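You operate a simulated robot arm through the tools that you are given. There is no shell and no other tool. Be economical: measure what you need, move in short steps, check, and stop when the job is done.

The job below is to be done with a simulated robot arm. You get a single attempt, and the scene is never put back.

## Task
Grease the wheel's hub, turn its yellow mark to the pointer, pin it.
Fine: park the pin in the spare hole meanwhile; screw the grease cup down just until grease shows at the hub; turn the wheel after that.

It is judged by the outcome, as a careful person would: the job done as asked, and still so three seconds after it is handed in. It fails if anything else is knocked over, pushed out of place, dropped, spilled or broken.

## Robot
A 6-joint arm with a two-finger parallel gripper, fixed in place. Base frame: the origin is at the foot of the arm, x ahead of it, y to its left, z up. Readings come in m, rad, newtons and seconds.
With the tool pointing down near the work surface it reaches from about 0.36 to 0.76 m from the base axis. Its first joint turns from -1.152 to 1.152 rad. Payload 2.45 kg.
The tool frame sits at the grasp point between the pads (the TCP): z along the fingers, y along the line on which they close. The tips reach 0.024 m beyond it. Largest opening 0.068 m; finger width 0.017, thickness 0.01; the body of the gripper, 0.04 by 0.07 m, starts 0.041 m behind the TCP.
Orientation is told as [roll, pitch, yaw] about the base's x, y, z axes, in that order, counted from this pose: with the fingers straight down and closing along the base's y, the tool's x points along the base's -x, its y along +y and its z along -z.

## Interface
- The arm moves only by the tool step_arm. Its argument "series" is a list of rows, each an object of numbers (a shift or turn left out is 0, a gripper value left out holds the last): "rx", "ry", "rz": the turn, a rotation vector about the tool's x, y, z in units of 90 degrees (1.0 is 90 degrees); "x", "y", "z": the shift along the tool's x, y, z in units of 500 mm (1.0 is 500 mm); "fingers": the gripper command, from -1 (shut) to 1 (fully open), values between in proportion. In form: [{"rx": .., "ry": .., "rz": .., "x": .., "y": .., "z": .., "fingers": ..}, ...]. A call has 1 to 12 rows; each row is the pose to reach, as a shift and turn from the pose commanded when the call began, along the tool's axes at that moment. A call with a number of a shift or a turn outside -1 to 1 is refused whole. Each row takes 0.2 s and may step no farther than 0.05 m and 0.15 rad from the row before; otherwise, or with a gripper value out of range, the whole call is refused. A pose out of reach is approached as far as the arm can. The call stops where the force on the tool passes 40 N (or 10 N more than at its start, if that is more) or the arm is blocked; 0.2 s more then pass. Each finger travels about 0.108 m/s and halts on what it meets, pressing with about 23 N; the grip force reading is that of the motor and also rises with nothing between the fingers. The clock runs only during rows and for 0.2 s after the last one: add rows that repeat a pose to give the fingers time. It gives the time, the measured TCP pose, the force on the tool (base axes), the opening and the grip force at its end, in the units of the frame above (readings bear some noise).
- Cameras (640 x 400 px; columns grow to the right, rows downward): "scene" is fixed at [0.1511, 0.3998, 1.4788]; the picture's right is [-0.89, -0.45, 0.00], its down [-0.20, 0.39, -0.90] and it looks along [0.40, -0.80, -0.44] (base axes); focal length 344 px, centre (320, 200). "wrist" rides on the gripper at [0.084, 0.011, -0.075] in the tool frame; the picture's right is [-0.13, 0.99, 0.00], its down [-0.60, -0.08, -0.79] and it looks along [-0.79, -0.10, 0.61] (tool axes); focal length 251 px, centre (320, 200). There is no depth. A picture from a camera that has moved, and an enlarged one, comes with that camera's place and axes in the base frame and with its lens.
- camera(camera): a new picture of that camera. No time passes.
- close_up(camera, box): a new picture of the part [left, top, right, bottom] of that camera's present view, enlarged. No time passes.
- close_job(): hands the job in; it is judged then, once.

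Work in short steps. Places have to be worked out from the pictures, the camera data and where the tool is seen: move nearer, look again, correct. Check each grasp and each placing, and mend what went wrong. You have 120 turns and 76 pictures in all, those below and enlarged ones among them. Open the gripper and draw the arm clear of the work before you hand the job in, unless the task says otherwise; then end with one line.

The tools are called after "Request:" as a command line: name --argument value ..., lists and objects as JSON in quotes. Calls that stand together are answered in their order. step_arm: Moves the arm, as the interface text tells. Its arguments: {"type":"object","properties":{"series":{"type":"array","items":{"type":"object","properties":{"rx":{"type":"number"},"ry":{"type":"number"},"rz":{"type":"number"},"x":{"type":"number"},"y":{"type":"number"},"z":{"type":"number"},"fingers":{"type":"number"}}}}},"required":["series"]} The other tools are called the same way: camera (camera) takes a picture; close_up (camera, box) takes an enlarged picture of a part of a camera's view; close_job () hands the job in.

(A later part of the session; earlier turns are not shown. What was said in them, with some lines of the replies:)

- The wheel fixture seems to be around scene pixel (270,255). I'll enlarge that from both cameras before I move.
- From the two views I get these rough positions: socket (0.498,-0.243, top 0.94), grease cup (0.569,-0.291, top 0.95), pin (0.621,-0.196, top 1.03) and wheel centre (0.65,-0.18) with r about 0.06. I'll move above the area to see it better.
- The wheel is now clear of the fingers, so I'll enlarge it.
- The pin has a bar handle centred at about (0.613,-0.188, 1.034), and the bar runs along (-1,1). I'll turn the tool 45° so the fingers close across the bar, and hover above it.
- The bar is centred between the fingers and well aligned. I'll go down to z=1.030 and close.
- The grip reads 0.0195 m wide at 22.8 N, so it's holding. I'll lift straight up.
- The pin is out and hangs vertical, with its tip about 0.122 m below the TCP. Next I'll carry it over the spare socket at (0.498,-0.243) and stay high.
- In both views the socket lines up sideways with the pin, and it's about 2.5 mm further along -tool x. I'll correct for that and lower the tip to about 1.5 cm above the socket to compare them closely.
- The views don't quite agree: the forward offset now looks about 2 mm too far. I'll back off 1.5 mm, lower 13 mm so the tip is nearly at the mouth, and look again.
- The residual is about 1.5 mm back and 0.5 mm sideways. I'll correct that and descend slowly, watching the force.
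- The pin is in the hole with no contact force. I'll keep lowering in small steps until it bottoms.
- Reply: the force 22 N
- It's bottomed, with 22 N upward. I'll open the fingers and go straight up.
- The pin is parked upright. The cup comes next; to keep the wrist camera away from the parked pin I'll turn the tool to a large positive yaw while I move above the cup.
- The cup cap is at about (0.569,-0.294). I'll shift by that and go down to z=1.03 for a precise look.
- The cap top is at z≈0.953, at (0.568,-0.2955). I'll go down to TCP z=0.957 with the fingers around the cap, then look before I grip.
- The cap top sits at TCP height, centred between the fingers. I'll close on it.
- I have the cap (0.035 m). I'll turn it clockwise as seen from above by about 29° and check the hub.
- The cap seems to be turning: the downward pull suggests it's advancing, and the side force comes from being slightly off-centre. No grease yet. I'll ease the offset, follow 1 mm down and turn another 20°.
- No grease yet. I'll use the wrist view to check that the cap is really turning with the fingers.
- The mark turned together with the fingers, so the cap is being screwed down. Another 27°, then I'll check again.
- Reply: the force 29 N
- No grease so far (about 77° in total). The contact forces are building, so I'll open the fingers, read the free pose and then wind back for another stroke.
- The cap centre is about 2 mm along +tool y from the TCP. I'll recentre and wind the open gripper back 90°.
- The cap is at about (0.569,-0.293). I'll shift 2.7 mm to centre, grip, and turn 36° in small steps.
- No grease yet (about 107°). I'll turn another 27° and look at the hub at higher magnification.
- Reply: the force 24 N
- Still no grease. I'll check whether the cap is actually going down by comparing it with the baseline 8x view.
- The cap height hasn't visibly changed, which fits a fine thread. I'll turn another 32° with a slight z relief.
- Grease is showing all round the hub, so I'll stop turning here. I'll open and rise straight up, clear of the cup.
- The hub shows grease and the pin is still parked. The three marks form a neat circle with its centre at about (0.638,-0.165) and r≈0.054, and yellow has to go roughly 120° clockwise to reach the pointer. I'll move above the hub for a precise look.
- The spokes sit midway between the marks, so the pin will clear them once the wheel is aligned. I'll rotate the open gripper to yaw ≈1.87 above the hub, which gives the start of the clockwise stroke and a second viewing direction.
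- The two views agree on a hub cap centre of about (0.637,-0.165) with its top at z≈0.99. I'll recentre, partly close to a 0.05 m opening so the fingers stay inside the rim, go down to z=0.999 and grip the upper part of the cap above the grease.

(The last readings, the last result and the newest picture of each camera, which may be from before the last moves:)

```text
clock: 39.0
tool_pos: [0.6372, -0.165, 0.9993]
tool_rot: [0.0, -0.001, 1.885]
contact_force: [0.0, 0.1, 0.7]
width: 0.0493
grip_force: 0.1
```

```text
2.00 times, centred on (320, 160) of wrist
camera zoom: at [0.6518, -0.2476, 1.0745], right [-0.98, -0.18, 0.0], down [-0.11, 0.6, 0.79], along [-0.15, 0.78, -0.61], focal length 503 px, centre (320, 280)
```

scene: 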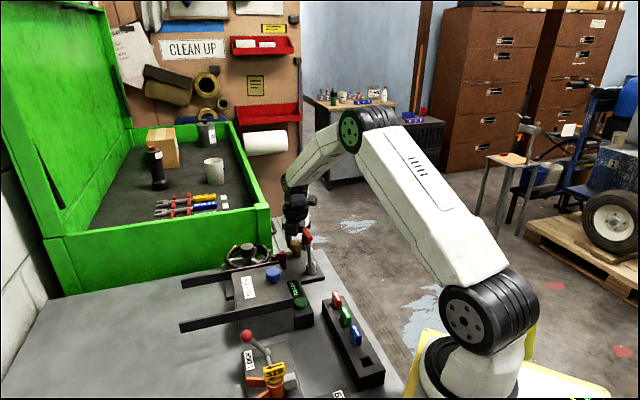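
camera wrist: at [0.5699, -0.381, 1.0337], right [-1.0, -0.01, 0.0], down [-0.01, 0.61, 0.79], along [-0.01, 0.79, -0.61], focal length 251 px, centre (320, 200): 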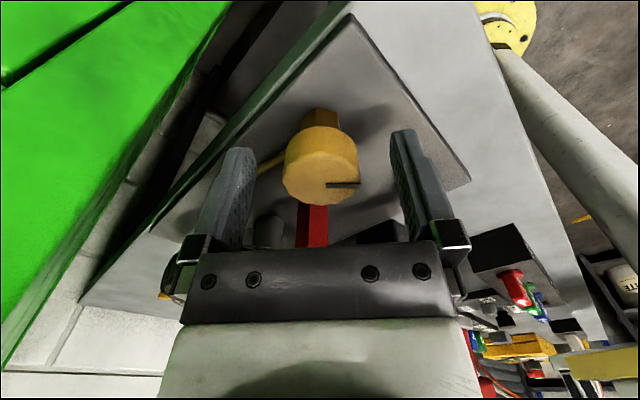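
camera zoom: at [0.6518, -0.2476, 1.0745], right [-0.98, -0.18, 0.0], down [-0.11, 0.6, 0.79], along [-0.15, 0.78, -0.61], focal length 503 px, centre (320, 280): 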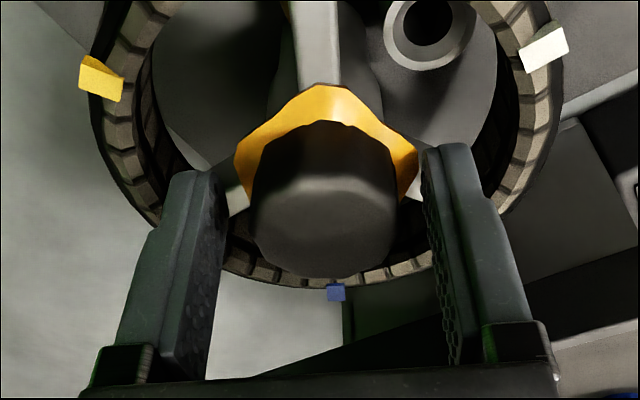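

The fingertips are level with the grease collar. I'll raise 5 mm so only the cap is gripped, then close.

Request:
step_arm --series '[{"z": -0.01}, {"z": -0.01, "fingers": -1}, {"z": -0.01, "fingers": -1}, {"z": -0.01, "fingers": -1}]'

Request:
close_up --camera "scene" --box '[220, 225, 300, 275]'

```text
clock: 40.0
tool_pos: [0.6374, -0.1655, 1.0032]
tool_rot: [0.003, 0.001, 1.885]
contact_force: [-13.7, -1.9, 3.6]
width: 0.0331
grip_force: 44.9
```

```text
8.00 times, centred on (260, 250) of scene
camera zoom: at [0.1506, 0.3997, 1.4789], right [-0.89, -0.45, 0.0], down [-0.2, 0.39, -0.9], along [0.4, -0.8, -0.44], focal length 2755 px, centre (800, -200)
```

zoom: 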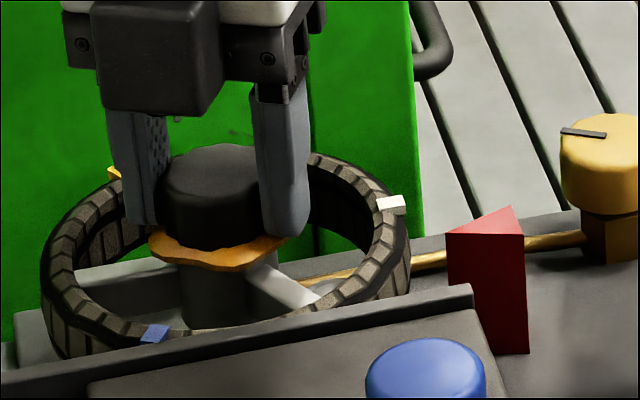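

The cap is gripped (0.033 m). I'll ease off 1 mm and turn 14° clockwise as a test that the wheel follows.

Request:
step_arm --series '[{"y": 0.002}, {"y": 0.002, "rz": 0.08}, {"y": 0.002, "rz": 0.16}]'

Request:
close_up --camera "scene" --box '[220, 225, 300, 275]'

```text
clock: 40.8
tool_pos: [0.6362, -0.1644, 1.0043]
tool_rot: [-0.003, -0.001, 1.632]
contact_force: [-2.4, -1.5, -3.0]
width: 0.0332
grip_force: 44.9
```

```text
8.00 times, centred on (260, 250) of scene
camera zoom: at [0.1511, 0.3997, 1.4788], right [-0.89, -0.45, 0.0], down [-0.2, 0.39, -0.9], along [0.4, -0.8, -0.44], focal length 2755 px, centre (800, -200)
```

zoom: 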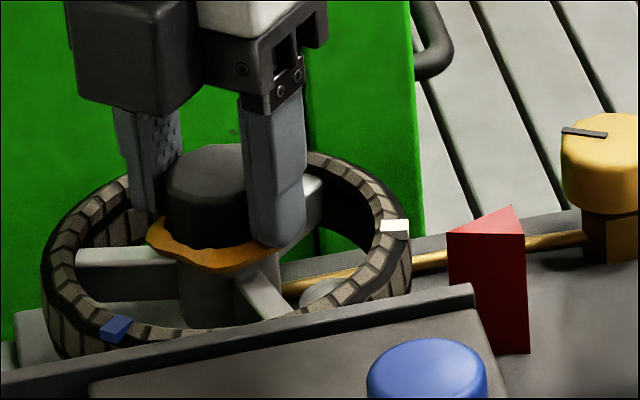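

The wheel turns with the cap. I'll continue clockwise by about 85°.

Request:
step_arm --series '[{"rz": 0.08}, {"rz": 0.16}, {"rz": 0.24}, {"rz": 0.32}, {"rz": 0.4}, {"rz": 0.48}, {"rz": 0.56}, {"rz": 0.64}, {"rz": 0.72}, {"rz": 0.8}, {"rz": 0.88}, {"rz": 0.94}]'

Request:
close_up --camera "wrist" --box '[160, 0, 480, 200]'

Request:
close_up --camera "scene" --box '[220, 225, 300, 275]'

```text
clock: 43.4
tool_pos: [0.6378, -0.1654, 1.0038]
tool_rot: [-0.007, -0.008, 0.157]
contact_force: [33.5, 1.9, -15.3]
width: 0.0333
grip_force: 45.0
```

```text
2.00 times, centred on (320, 100) of wrist
camera zoom: at [0.5516, -0.1683, 1.0788], right [-0.03, 1.0, 0.0], down [0.6, 0.02, 0.8], along [0.8, 0.02, -0.6], focal length 503 px, centre (320, 400)
```

zoom: 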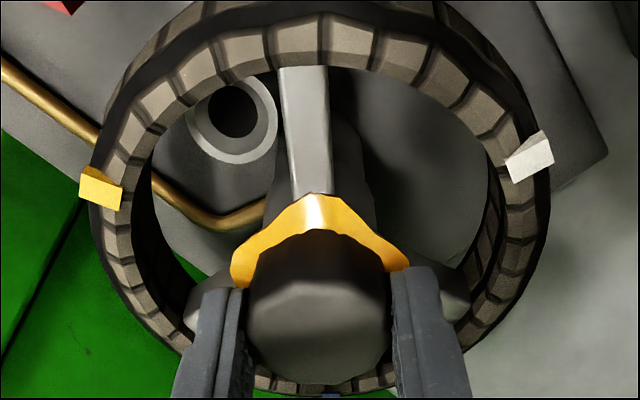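

```text
8.00 times, centred on (260, 250) of scene
camera zoom: at [0.1524, 0.3997, 1.4787], right [-0.89, -0.45, 0.0], down [-0.2, 0.39, -0.9], along [0.4, -0.8, -0.44], focal length 2755 px, centre (800, -200)
```

zoom: 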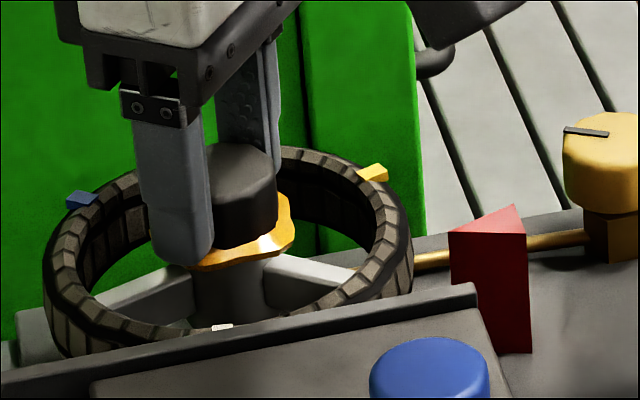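

The wheel has turned about 99° and side force has built up to 33 N. I'll release, rise 7 cm and view the wheel with the pointer to measure what's left.

Request:
step_arm --series '[{"fingers": 0.45}, {"fingers": 0.45}, {"fingers": 0.45, "z": -0.07}, {"fingers": 0.45, "z": -0.16}, {"fingers": 0.45, "z": -0.2}, {"fingers": 0.45, "z": -0.2}]'

Request:
close_up --camera "wrist" --box '[176, 0, 464, 180]'

Request:
close_up --camera "scene" --box '[220, 225, 300, 275]'

```text
clock: 44.8
tool_pos: [0.6355, -0.1662, 1.1047]
tool_rot: [0.0, 0.002, 0.157]
contact_force: [-0.3, 0.0, 0.3]
width: 0.0494
grip_force: 0.0
```

```text
2.22 times, centred on (320, 90) of wrist
camera zoom: at [0.55, -0.1677, 1.1792], right [-0.03, 1.0, 0.0], down [0.61, 0.02, 0.79], along [0.79, 0.02, -0.61], focal length 559 px, centre (320, 444)
```

zoom: 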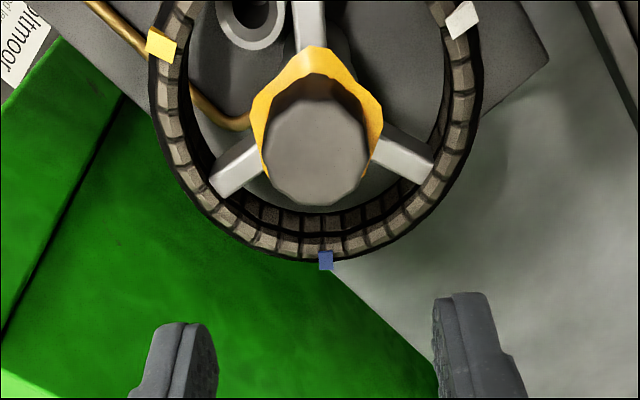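

```text
8.00 times, centred on (260, 250) of scene
camera zoom: at [0.1511, 0.3998, 1.4788], right [-0.89, -0.45, 0.0], down [-0.2, 0.39, -0.9], along [0.4, -0.8, -0.44], focal length 2755 px, centre (800, -200)
```

zoom: 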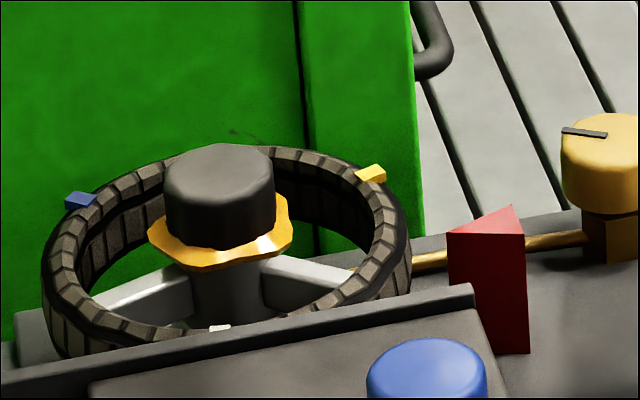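

Yellow is now at about -115.5° around the hub and the pointer and pin hole lie at about -137.5°, so roughly 21.5° more. I'll go back down centred, grip and turn that much.

Request:
step_arm --series '[{"x": -0.0029, "y": -0.001, "z": 0.06}, {"x": -0.0029, "y": -0.001, "z": 0.14}, {"x": -0.0029, "y": -0.001, "z": 0.2}, {"x": -0.0029, "y": -0.001, "z": 0.2, "fingers": -1}, {"x": -0.0029, "y": -0.001, "z": 0.2, "fingers": -1}, {"x": -0.0029, "y": -0.001, "z": 0.2, "fingers": -1}, {"x": -0.0029, "y": -0.001, "z": 0.2, "rz": 0.08}, {"x": -0.0029, "y": -0.001, "z": 0.2, "rz": 0.16}, {"x": -0.0029, "y": -0.001, "z": 0.2, "rz": 0.235}, {"x": -0.0029, "y": -0.001, "z": 0.2, "rz": 0.235}]'

Request:
step_arm --series '[{"fingers": 0.45}, {"fingers": 0.45}, {"fingers": 0.45, "z": -0.07}, {"fingers": 0.45, "z": -0.16}, {"fingers": 0.45, "z": -0.25}, {"fingers": 0.45, "z": -0.25, "x": 0.06}, {"fingers": 0.45, "z": -0.25, "x": 0.1}]'

Request:
close_up --camera "wrist" --box '[176, 0, 464, 180]'

Request:
close_up --camera "scene" --box '[220, 225, 300, 275]'

```text
clock: 47.0
tool_pos: [0.6365, -0.1674, 1.0027]
tool_rot: [-0.003, 0.003, -0.215]
contact_force: [-0.7, -14.0, -13.2]
width: 0.0331
grip_force: 45.0
```

```text
clock: 48.6
tool_pos: [0.5875, -0.1551, 1.1286]
tool_rot: [0.001, 0.001, -0.211]
contact_force: [-0.6, -0.6, 0.0]
width: 0.0496
grip_force: 0.1
```

```text
2.22 times, centred on (320, 90) of wrist
camera zoom: at [0.5062, -0.1267, 1.2042], right [0.33, 0.94, 0.0], down [0.57, -0.2, 0.79], along [0.75, -0.27, -0.61], focal length 559 px, centre (320, 444)
```

zoom: 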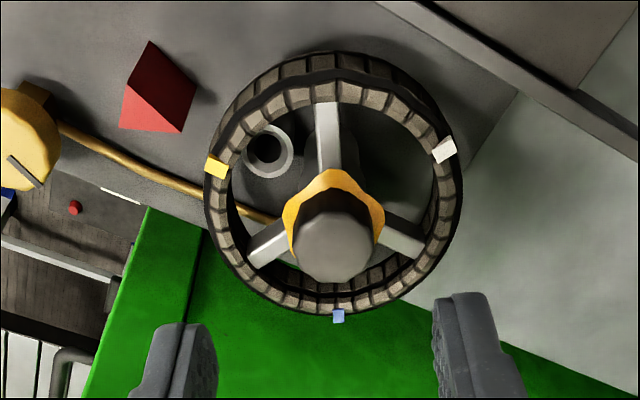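

```text
8.00 times, centred on (260, 250) of scene
camera zoom: at [0.1511, 0.3998, 1.4788], right [-0.89, -0.45, 0.0], down [-0.2, 0.39, -0.9], along [0.4, -0.8, -0.44], focal length 2755 px, centre (800, -200)
```

zoom: 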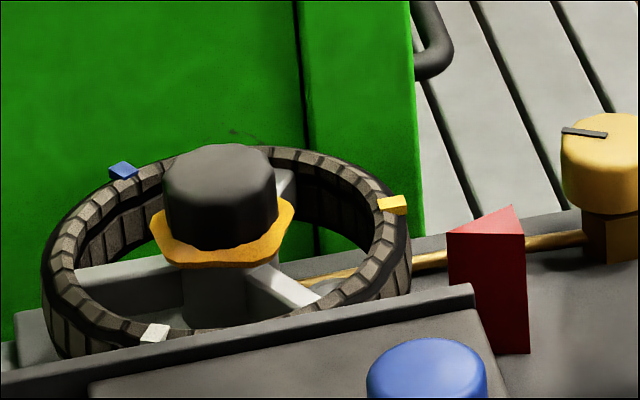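

Yellow now sits exactly where white was at the start. I'll enlarge the pointer area to check its alignment.

Request:
close_up --camera "wrist" --box '[216, 10, 344, 90]'

```text
5.00 times, centred on (280, 50) of wrist
camera zoom: at [0.5062, -0.1267, 1.2042], right [0.33, 0.94, 0.0], down [0.57, -0.2, 0.79], along [0.75, -0.27, -0.61], focal length 1257 px, centre (520, 950)
```

zoom: 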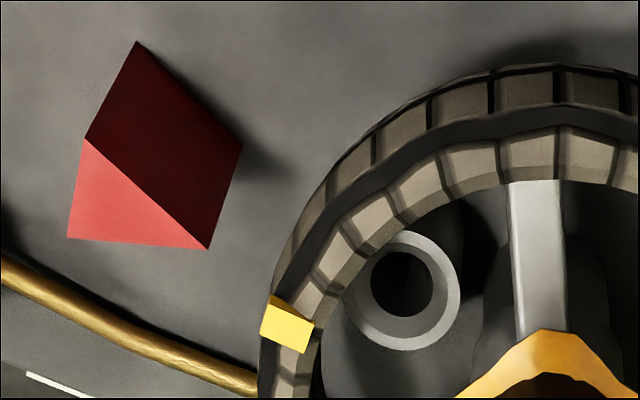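

The pointer axis is at -135° and yellow is within about 1° of it. Next I'll fetch the pin: hover over the spare hole with yaw -45°.

Request:
step_arm --series '[{"x": 0.03, "y": -0.05, "rz": 0.07, "fingers": 1}, {"x": 0.06, "y": -0.1, "rz": 0.14}, {"x": 0.09, "y": -0.15, "rz": 0.21}, {"x": 0.12, "y": -0.19, "rz": 0.28}, {"x": 0.139, "y": -0.21, "z": 0.02, "rz": 0.3655}, {"x": 0.139, "y": -0.21, "z": 0.04, "rz": 0.3655}, {"x": 0.139, "y": -0.21, "z": 0.04, "rz": 0.3655}]'

Request:
camera --camera "wrist"

Request:
close_up --camera "scene" --box '[280, 205, 360, 275]'

```text
clock: 50.2
tool_pos: [0.498, -0.2437, 1.1086]
tool_rot: [0.0, 0.001, -0.789]
contact_force: [-0.1, 0.2, 0.0]
width: 0.068
grip_force: 0.1
```

```text
24 pictures are left
camera wrist: at [0.4444, -0.1764, 1.1844], right [0.79, 0.61, 0.0], down [0.37, -0.48, 0.79], along [0.48, -0.63, -0.61], focal length 251 px, centre (320, 200)
```

wrist: 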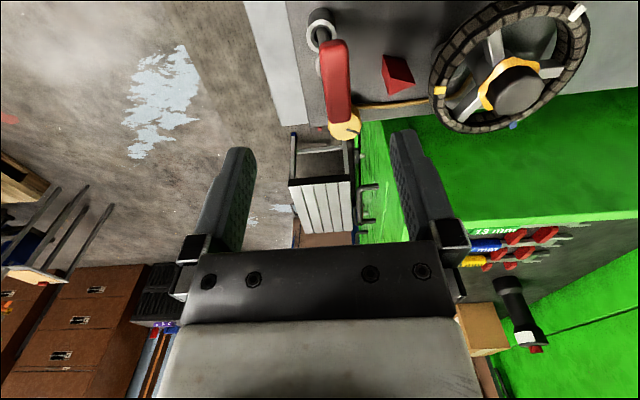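

```text
5.71 times, centred on (320, 240) of scene
camera zoom: at [0.1511, 0.3997, 1.4788], right [-0.89, -0.45, 0.0], down [-0.2, 0.39, -0.9], along [0.4, -0.8, -0.44], focal length 1968 px, centre (320, -29)
```

zoom: 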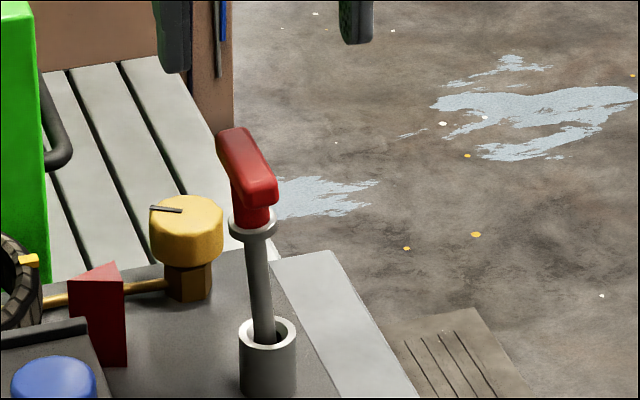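

The pin leans slightly in the loose spare hole, about 1 cm at the handle. If the gripper closes centred over the hole axis it will stand the pin upright, so I'll descend here and close.

Request:
step_arm --series '[{"z": 0.05}, {"z": 0.1}, {"z": 0.15}, {"z": 0.173}, {"z": 0.173, "fingers": -1}, {"z": 0.173, "fingers": -1}, {"z": 0.173, "fingers": -1}, {"z": 0.173, "fingers": -1}]'

Request:
close_up --camera "scene" --box '[280, 205, 360, 275]'

```text
clock: 52.0
tool_pos: [0.4972, -0.2434, 1.0222]
tool_rot: [-0.001, 0.0, -0.785]
contact_force: [-0.5, 0.3, 0.3]
width: 0.0203
grip_force: 22.9
```

```text
5.71 times, centred on (320, 240) of scene
camera zoom: at [0.1511, 0.3997, 1.4788], right [-0.89, -0.45, 0.0], down [-0.2, 0.39, -0.9], along [0.4, -0.8, -0.44], focal length 1968 px, centre (320, -29)
```

zoom: 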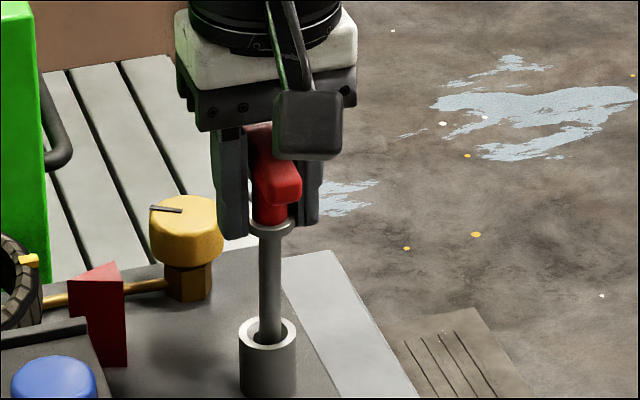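

The pin is upright in the grip. I'll lift it straight out and check.

Request:
step_arm --series '[{"z": -0.03}, {"z": -0.08}, {"z": -0.14}, {"z": -0.2}, {"z": -0.26}, {"z": -0.28}]'

Request:
close_up --camera "scene" --box '[260, 165, 360, 265]'

Request:
camera --camera "wrist"

```text
clock: 53.4
tool_pos: [0.4962, -0.2452, 1.1643]
tool_rot: [0.0, -0.002, -0.785]
contact_force: [-0.6, 0.0, -0.5]
width: 0.0203
grip_force: 22.9
```

```text
4.00 times, centred on (310, 215) of scene
camera zoom: at [0.1511, 0.3998, 1.4788], right [-0.89, -0.45, 0.0], down [-0.2, 0.39, -0.9], along [0.4, -0.8, -0.44], focal length 1378 px, centre (360, 140)
```

zoom: 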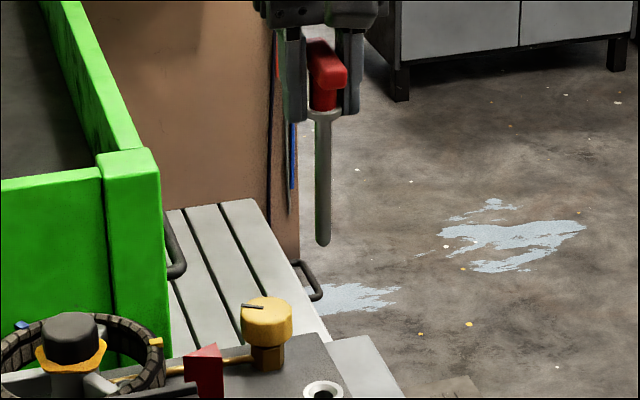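

```text
20 pictures are left
camera wrist: at [0.4445, -0.1771, 1.238], right [0.79, 0.61, 0.0], down [0.37, -0.48, 0.79], along [0.48, -0.63, -0.61], focal length 251 px, centre (320, 200)
```

wrist: 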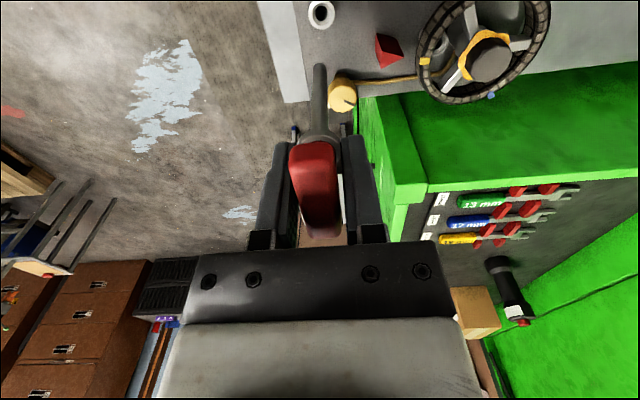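

The pin hangs vertical. I'll carry it over the wheel's pin hole at (0.6136,-0.188), lower until the tip is just above rim height and look.

Request:
step_arm --series '[{"x": -0.02, "y": 0.06}, {"x": -0.042, "y": 0.12}, {"x": -0.063, "y": 0.18}, {"x": -0.086, "y": 0.243}, {"x": -0.086, "y": 0.243, "z": 0.05}, {"x": -0.086, "y": 0.243, "z": 0.1}, {"x": -0.086, "y": 0.243, "z": 0.1}]'

Request:
close_up --camera "wrist" --box '[240, 0, 400, 100]'

Request:
close_up --camera "scene" --box '[224, 215, 304, 275]'

```text
clock: 55.0
tool_pos: [0.6141, -0.1882, 1.1116]
tool_rot: [-0.001, 0.0, -0.787]
contact_force: [0.1, 0.0, 0.0]
width: 0.0207
grip_force: 23.0
```

```text
4.00 times, centred on (320, 50) of wrist
camera zoom: at [0.5608, -0.1216, 1.1877], right [0.79, 0.61, 0.0], down [0.37, -0.48, 0.79], along [0.48, -0.63, -0.61], focal length 1006 px, centre (320, 800)
```

zoom: 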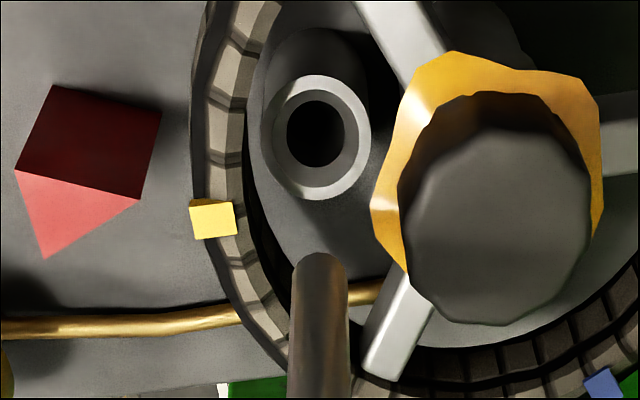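

```text
6.67 times, centred on (264, 245) of scene
camera zoom: at [0.1511, 0.3998, 1.4788], right [-0.89, -0.45, 0.0], down [-0.2, 0.39, -0.9], along [0.4, -0.8, -0.44], focal length 2296 px, centre (693, -100)
```

zoom: 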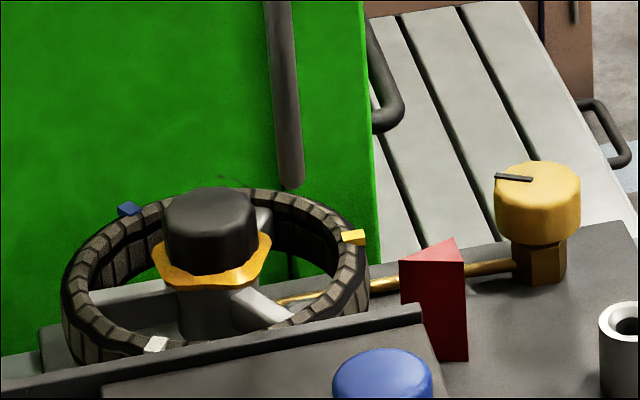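

The hole and pin line up in both views. I'll lower 5 cm so the tip is just above the sleeve and check again.

Request:
step_arm --series '[{"z": 0.03}, {"z": 0.06}, {"z": 0.1}, {"z": 0.1}]'

Request:
close_up --camera "wrist" --box '[256, 0, 384, 80]'

Request:
close_up --camera "scene" --box '[234, 225, 282, 265]'

```text
clock: 56.0
tool_pos: [0.6136, -0.1886, 1.062]
tool_rot: [-0.001, 0.002, -0.785]
contact_force: [0.6, 0.4, 0.1]
width: 0.0205
grip_force: 23.3
```

```text
5.00 times, centred on (320, 40) of wrist
camera zoom: at [0.5609, -0.1212, 1.1374], right [0.79, 0.61, 0.0], down [0.37, -0.48, 0.79], along [0.48, -0.63, -0.61], focal length 1257 px, centre (320, 1000)
```

zoom: 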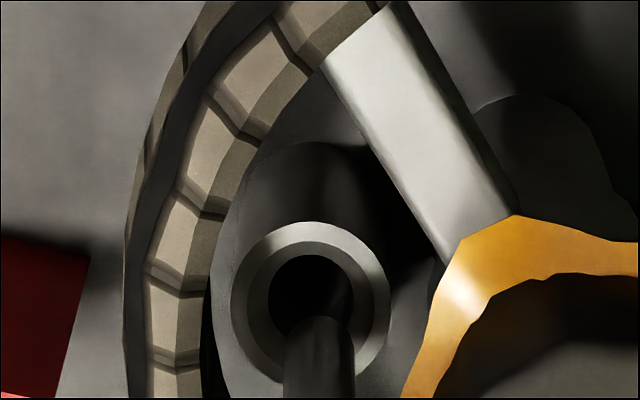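

```text
10.00 times, centred on (258, 245) of scene
camera zoom: at [0.1511, 0.3997, 1.4788], right [-0.89, -0.45, 0.0], down [-0.2, 0.39, -0.9], along [0.4, -0.8, -0.44], focal length 3444 px, centre (940, -250)
```

zoom: 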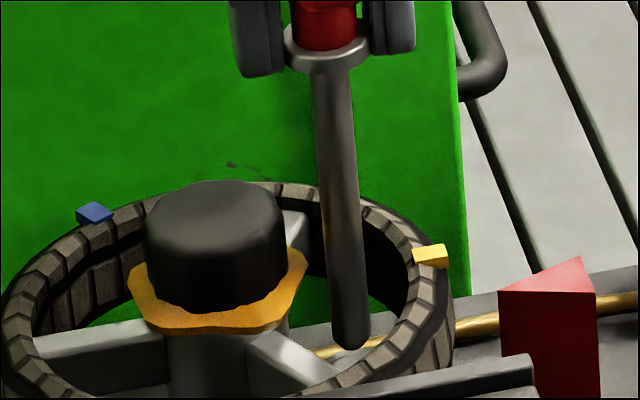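

The sleeve is about 1.3 mm to the -tool-y side of the pin, and the forward direction is right. I'll correct and lower in small steps.

Request:
step_arm --series '[{"y": -0.0026}, {"y": -0.0026, "z": 0.015}, {"y": -0.0026, "z": 0.03}, {"y": -0.0026, "z": 0.04}, {"y": -0.0026, "z": 0.05}]'

Request:
close_up --camera "wrist" --box '[256, 0, 384, 80]'

```text
clock: 57.2
tool_pos: [0.614, -0.1898, 1.0385]
tool_rot: [-0.001, -0.001, -0.785]
contact_force: [-0.2, -0.7, 0.0]
width: 0.0203
grip_force: 22.9
```

```text
5.00 times, centred on (320, 40) of wrist
camera zoom: at [0.5608, -0.1219, 1.1135], right [0.79, 0.61, 0.0], down [0.37, -0.48, 0.79], along [0.48, -0.63, -0.61], focal length 1257 px, centre (320, 1000)
```

zoom: 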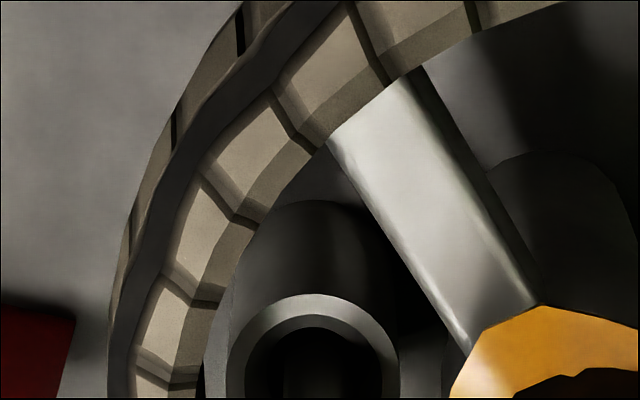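

The pin has entered the sleeve with no force. I'll continue down until it bottoms.

Request:
step_arm --series '[{"z": 0.008}, {"z": 0.016}, {"z": 0.024}, {"z": 0.03}, {"z": 0.036}, {"z": 0.042}, {"z": 0.048}]'

Request:
close_up --camera "scene" --box '[224, 215, 304, 275]'

```text
clock: 58.6
tool_pos: [0.6135, -0.189, 1.021]
tool_rot: [0.0, 0.0, -0.785]
contact_force: [-6.9, 2.2, 8.6]
width: 0.0203
grip_force: 23.0
stopped in row 7: the force on the tool passed its limit (the readings are from after the stop); the commanded pose is now the measured one
```

```text
6.67 times, centred on (264, 245) of scene
camera zoom: at [0.1507, 0.3999, 1.4788], right [-0.89, -0.45, 0.0], down [-0.2, 0.39, -0.9], along [0.4, -0.8, -0.44], focal length 2296 px, centre (693, -100)
```

zoom: 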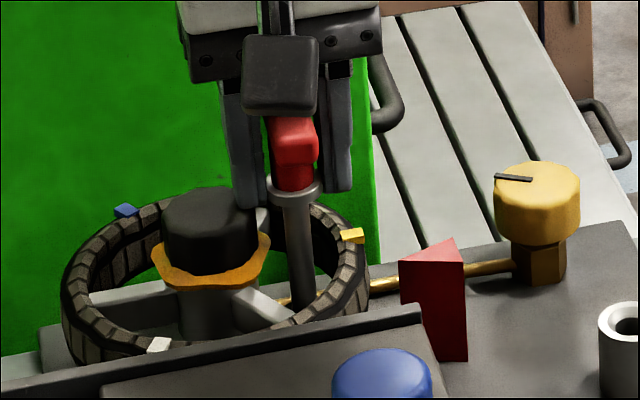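

The pin is bottomed, with its collar at least as low as it was at the start. I'll release and withdraw upward.

Request:
step_arm --series '[{"z": -0.002, "fingers": -1}, {"z": -0.002, "fingers": 1}, {"z": -0.002, "fingers": 1}, {"z": -0.002, "fingers": 1}, {"z": -0.06}, {"z": -0.14}, {"z": -0.22}, {"z": -0.3}]'

Request:
close_up --camera "scene" --box '[224, 215, 304, 275]'

Request:
close_up --camera "wrist" --box '[200, 0, 456, 160]'

```text
clock: 60.4
tool_pos: [0.6148, -0.1911, 1.1725]
tool_rot: [0.002, -0.003, -0.786]
contact_force: [0.5, -0.6, 0.2]
width: 0.068
grip_force: 0.1
```

```text
6.67 times, centred on (264, 245) of scene
camera zoom: at [0.1511, 0.3998, 1.4788], right [-0.89, -0.45, 0.0], down [-0.2, 0.39, -0.9], along [0.4, -0.8, -0.44], focal length 2296 px, centre (693, -100)
```

zoom: 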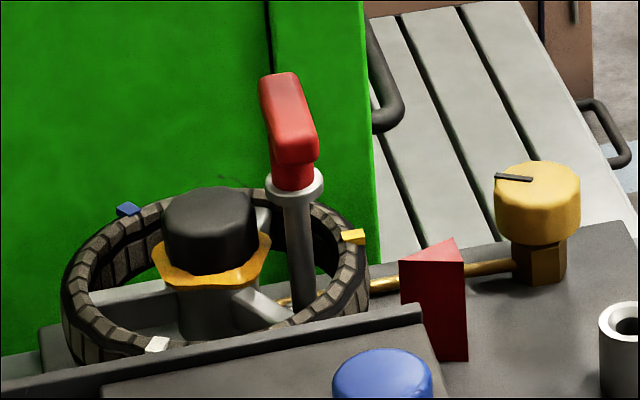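

```text
2.50 times, centred on (328, 80) of wrist
camera zoom: at [0.5616, -0.1229, 1.2475], right [0.79, 0.61, 0.0], down [0.37, -0.48, 0.8], along [0.49, -0.63, -0.61], focal length 629 px, centre (300, 500)
```

zoom: 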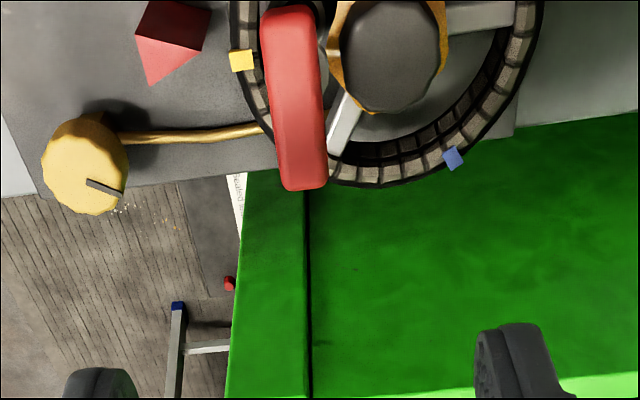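

The pin is seated, yellow is at the pointer and grease shows. I'll draw the arm clear and do a last check.

Request:
step_arm --series '[{"z": -0.09}, {"z": -0.18, "y": -0.03}, {"z": -0.2, "y": -0.12, "x": 0.04}, {"z": -0.2, "y": -0.2, "x": 0.08}, {"z": -0.2, "y": -0.28, "x": 0.11}, {"z": -0.2, "y": -0.36, "x": 0.14}, {"z": -0.2, "y": -0.4, "x": 0.148}]'

Request:
close_up --camera "scene" --box '[210, 205, 340, 285]'

```text
refused: row 3 steps farther than a row can; nothing moved
```

```text
4.92 times, centred on (275, 245) of scene
camera zoom: at [0.1511, 0.3998, 1.4788], right [-0.89, -0.45, 0.0], down [-0.2, 0.39, -0.9], along [0.4, -0.8, -0.44], focal length 1696 px, centre (542, -22)
```

zoom: 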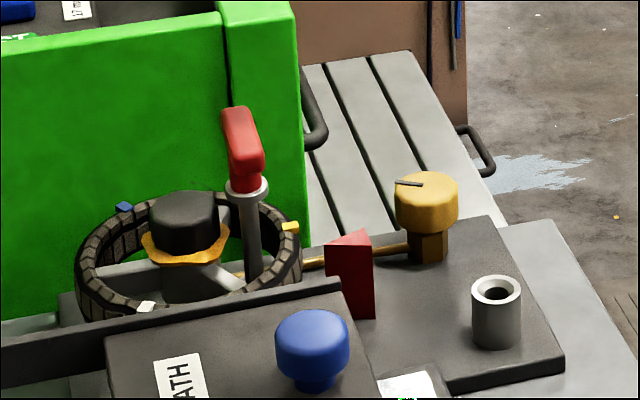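

One row's step was too long and the call was refused; I'll send it again with smaller steps.

Request:
step_arm --series '[{"z": -0.08}, {"z": -0.16}, {"z": -0.2, "y": -0.05, "x": 0.02}, {"z": -0.2, "y": -0.12, "x": 0.045}, {"z": -0.2, "y": -0.19, "x": 0.07}, {"z": -0.2, "y": -0.26, "x": 0.095}, {"z": -0.2, "y": -0.33, "x": 0.12}, {"z": -0.2, "y": -0.4, "x": 0.145}]'

Request:
camera --camera "scene"

```text
clock: 62.2
tool_pos: [0.4192, -0.2813, 1.2717]
tool_rot: [0.001, -0.004, -0.785]
contact_force: [-0.2, -0.4, 0.6]
width: 0.068
grip_force: 0.1
```

```text
10 pictures are left
```

scene: 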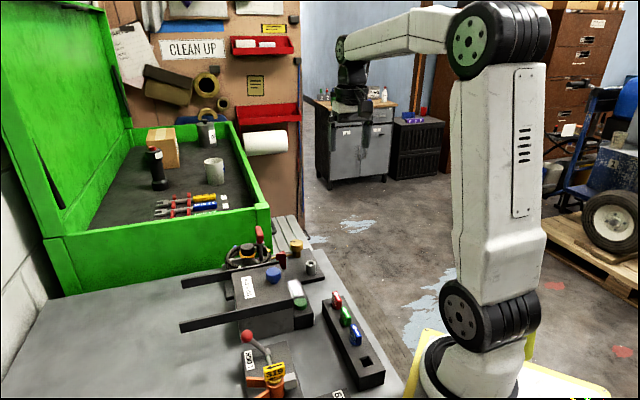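

The arm is clear with the gripper open, and nothing else in the scene has moved, so I'm handing the job in.

Request:
close_job

```text
The job is handed in.
```

The hub is greased, the wheel is turned so its yellow mark sits at the pointer (within about 1°), and the pin is seated in the wheel's hole again.
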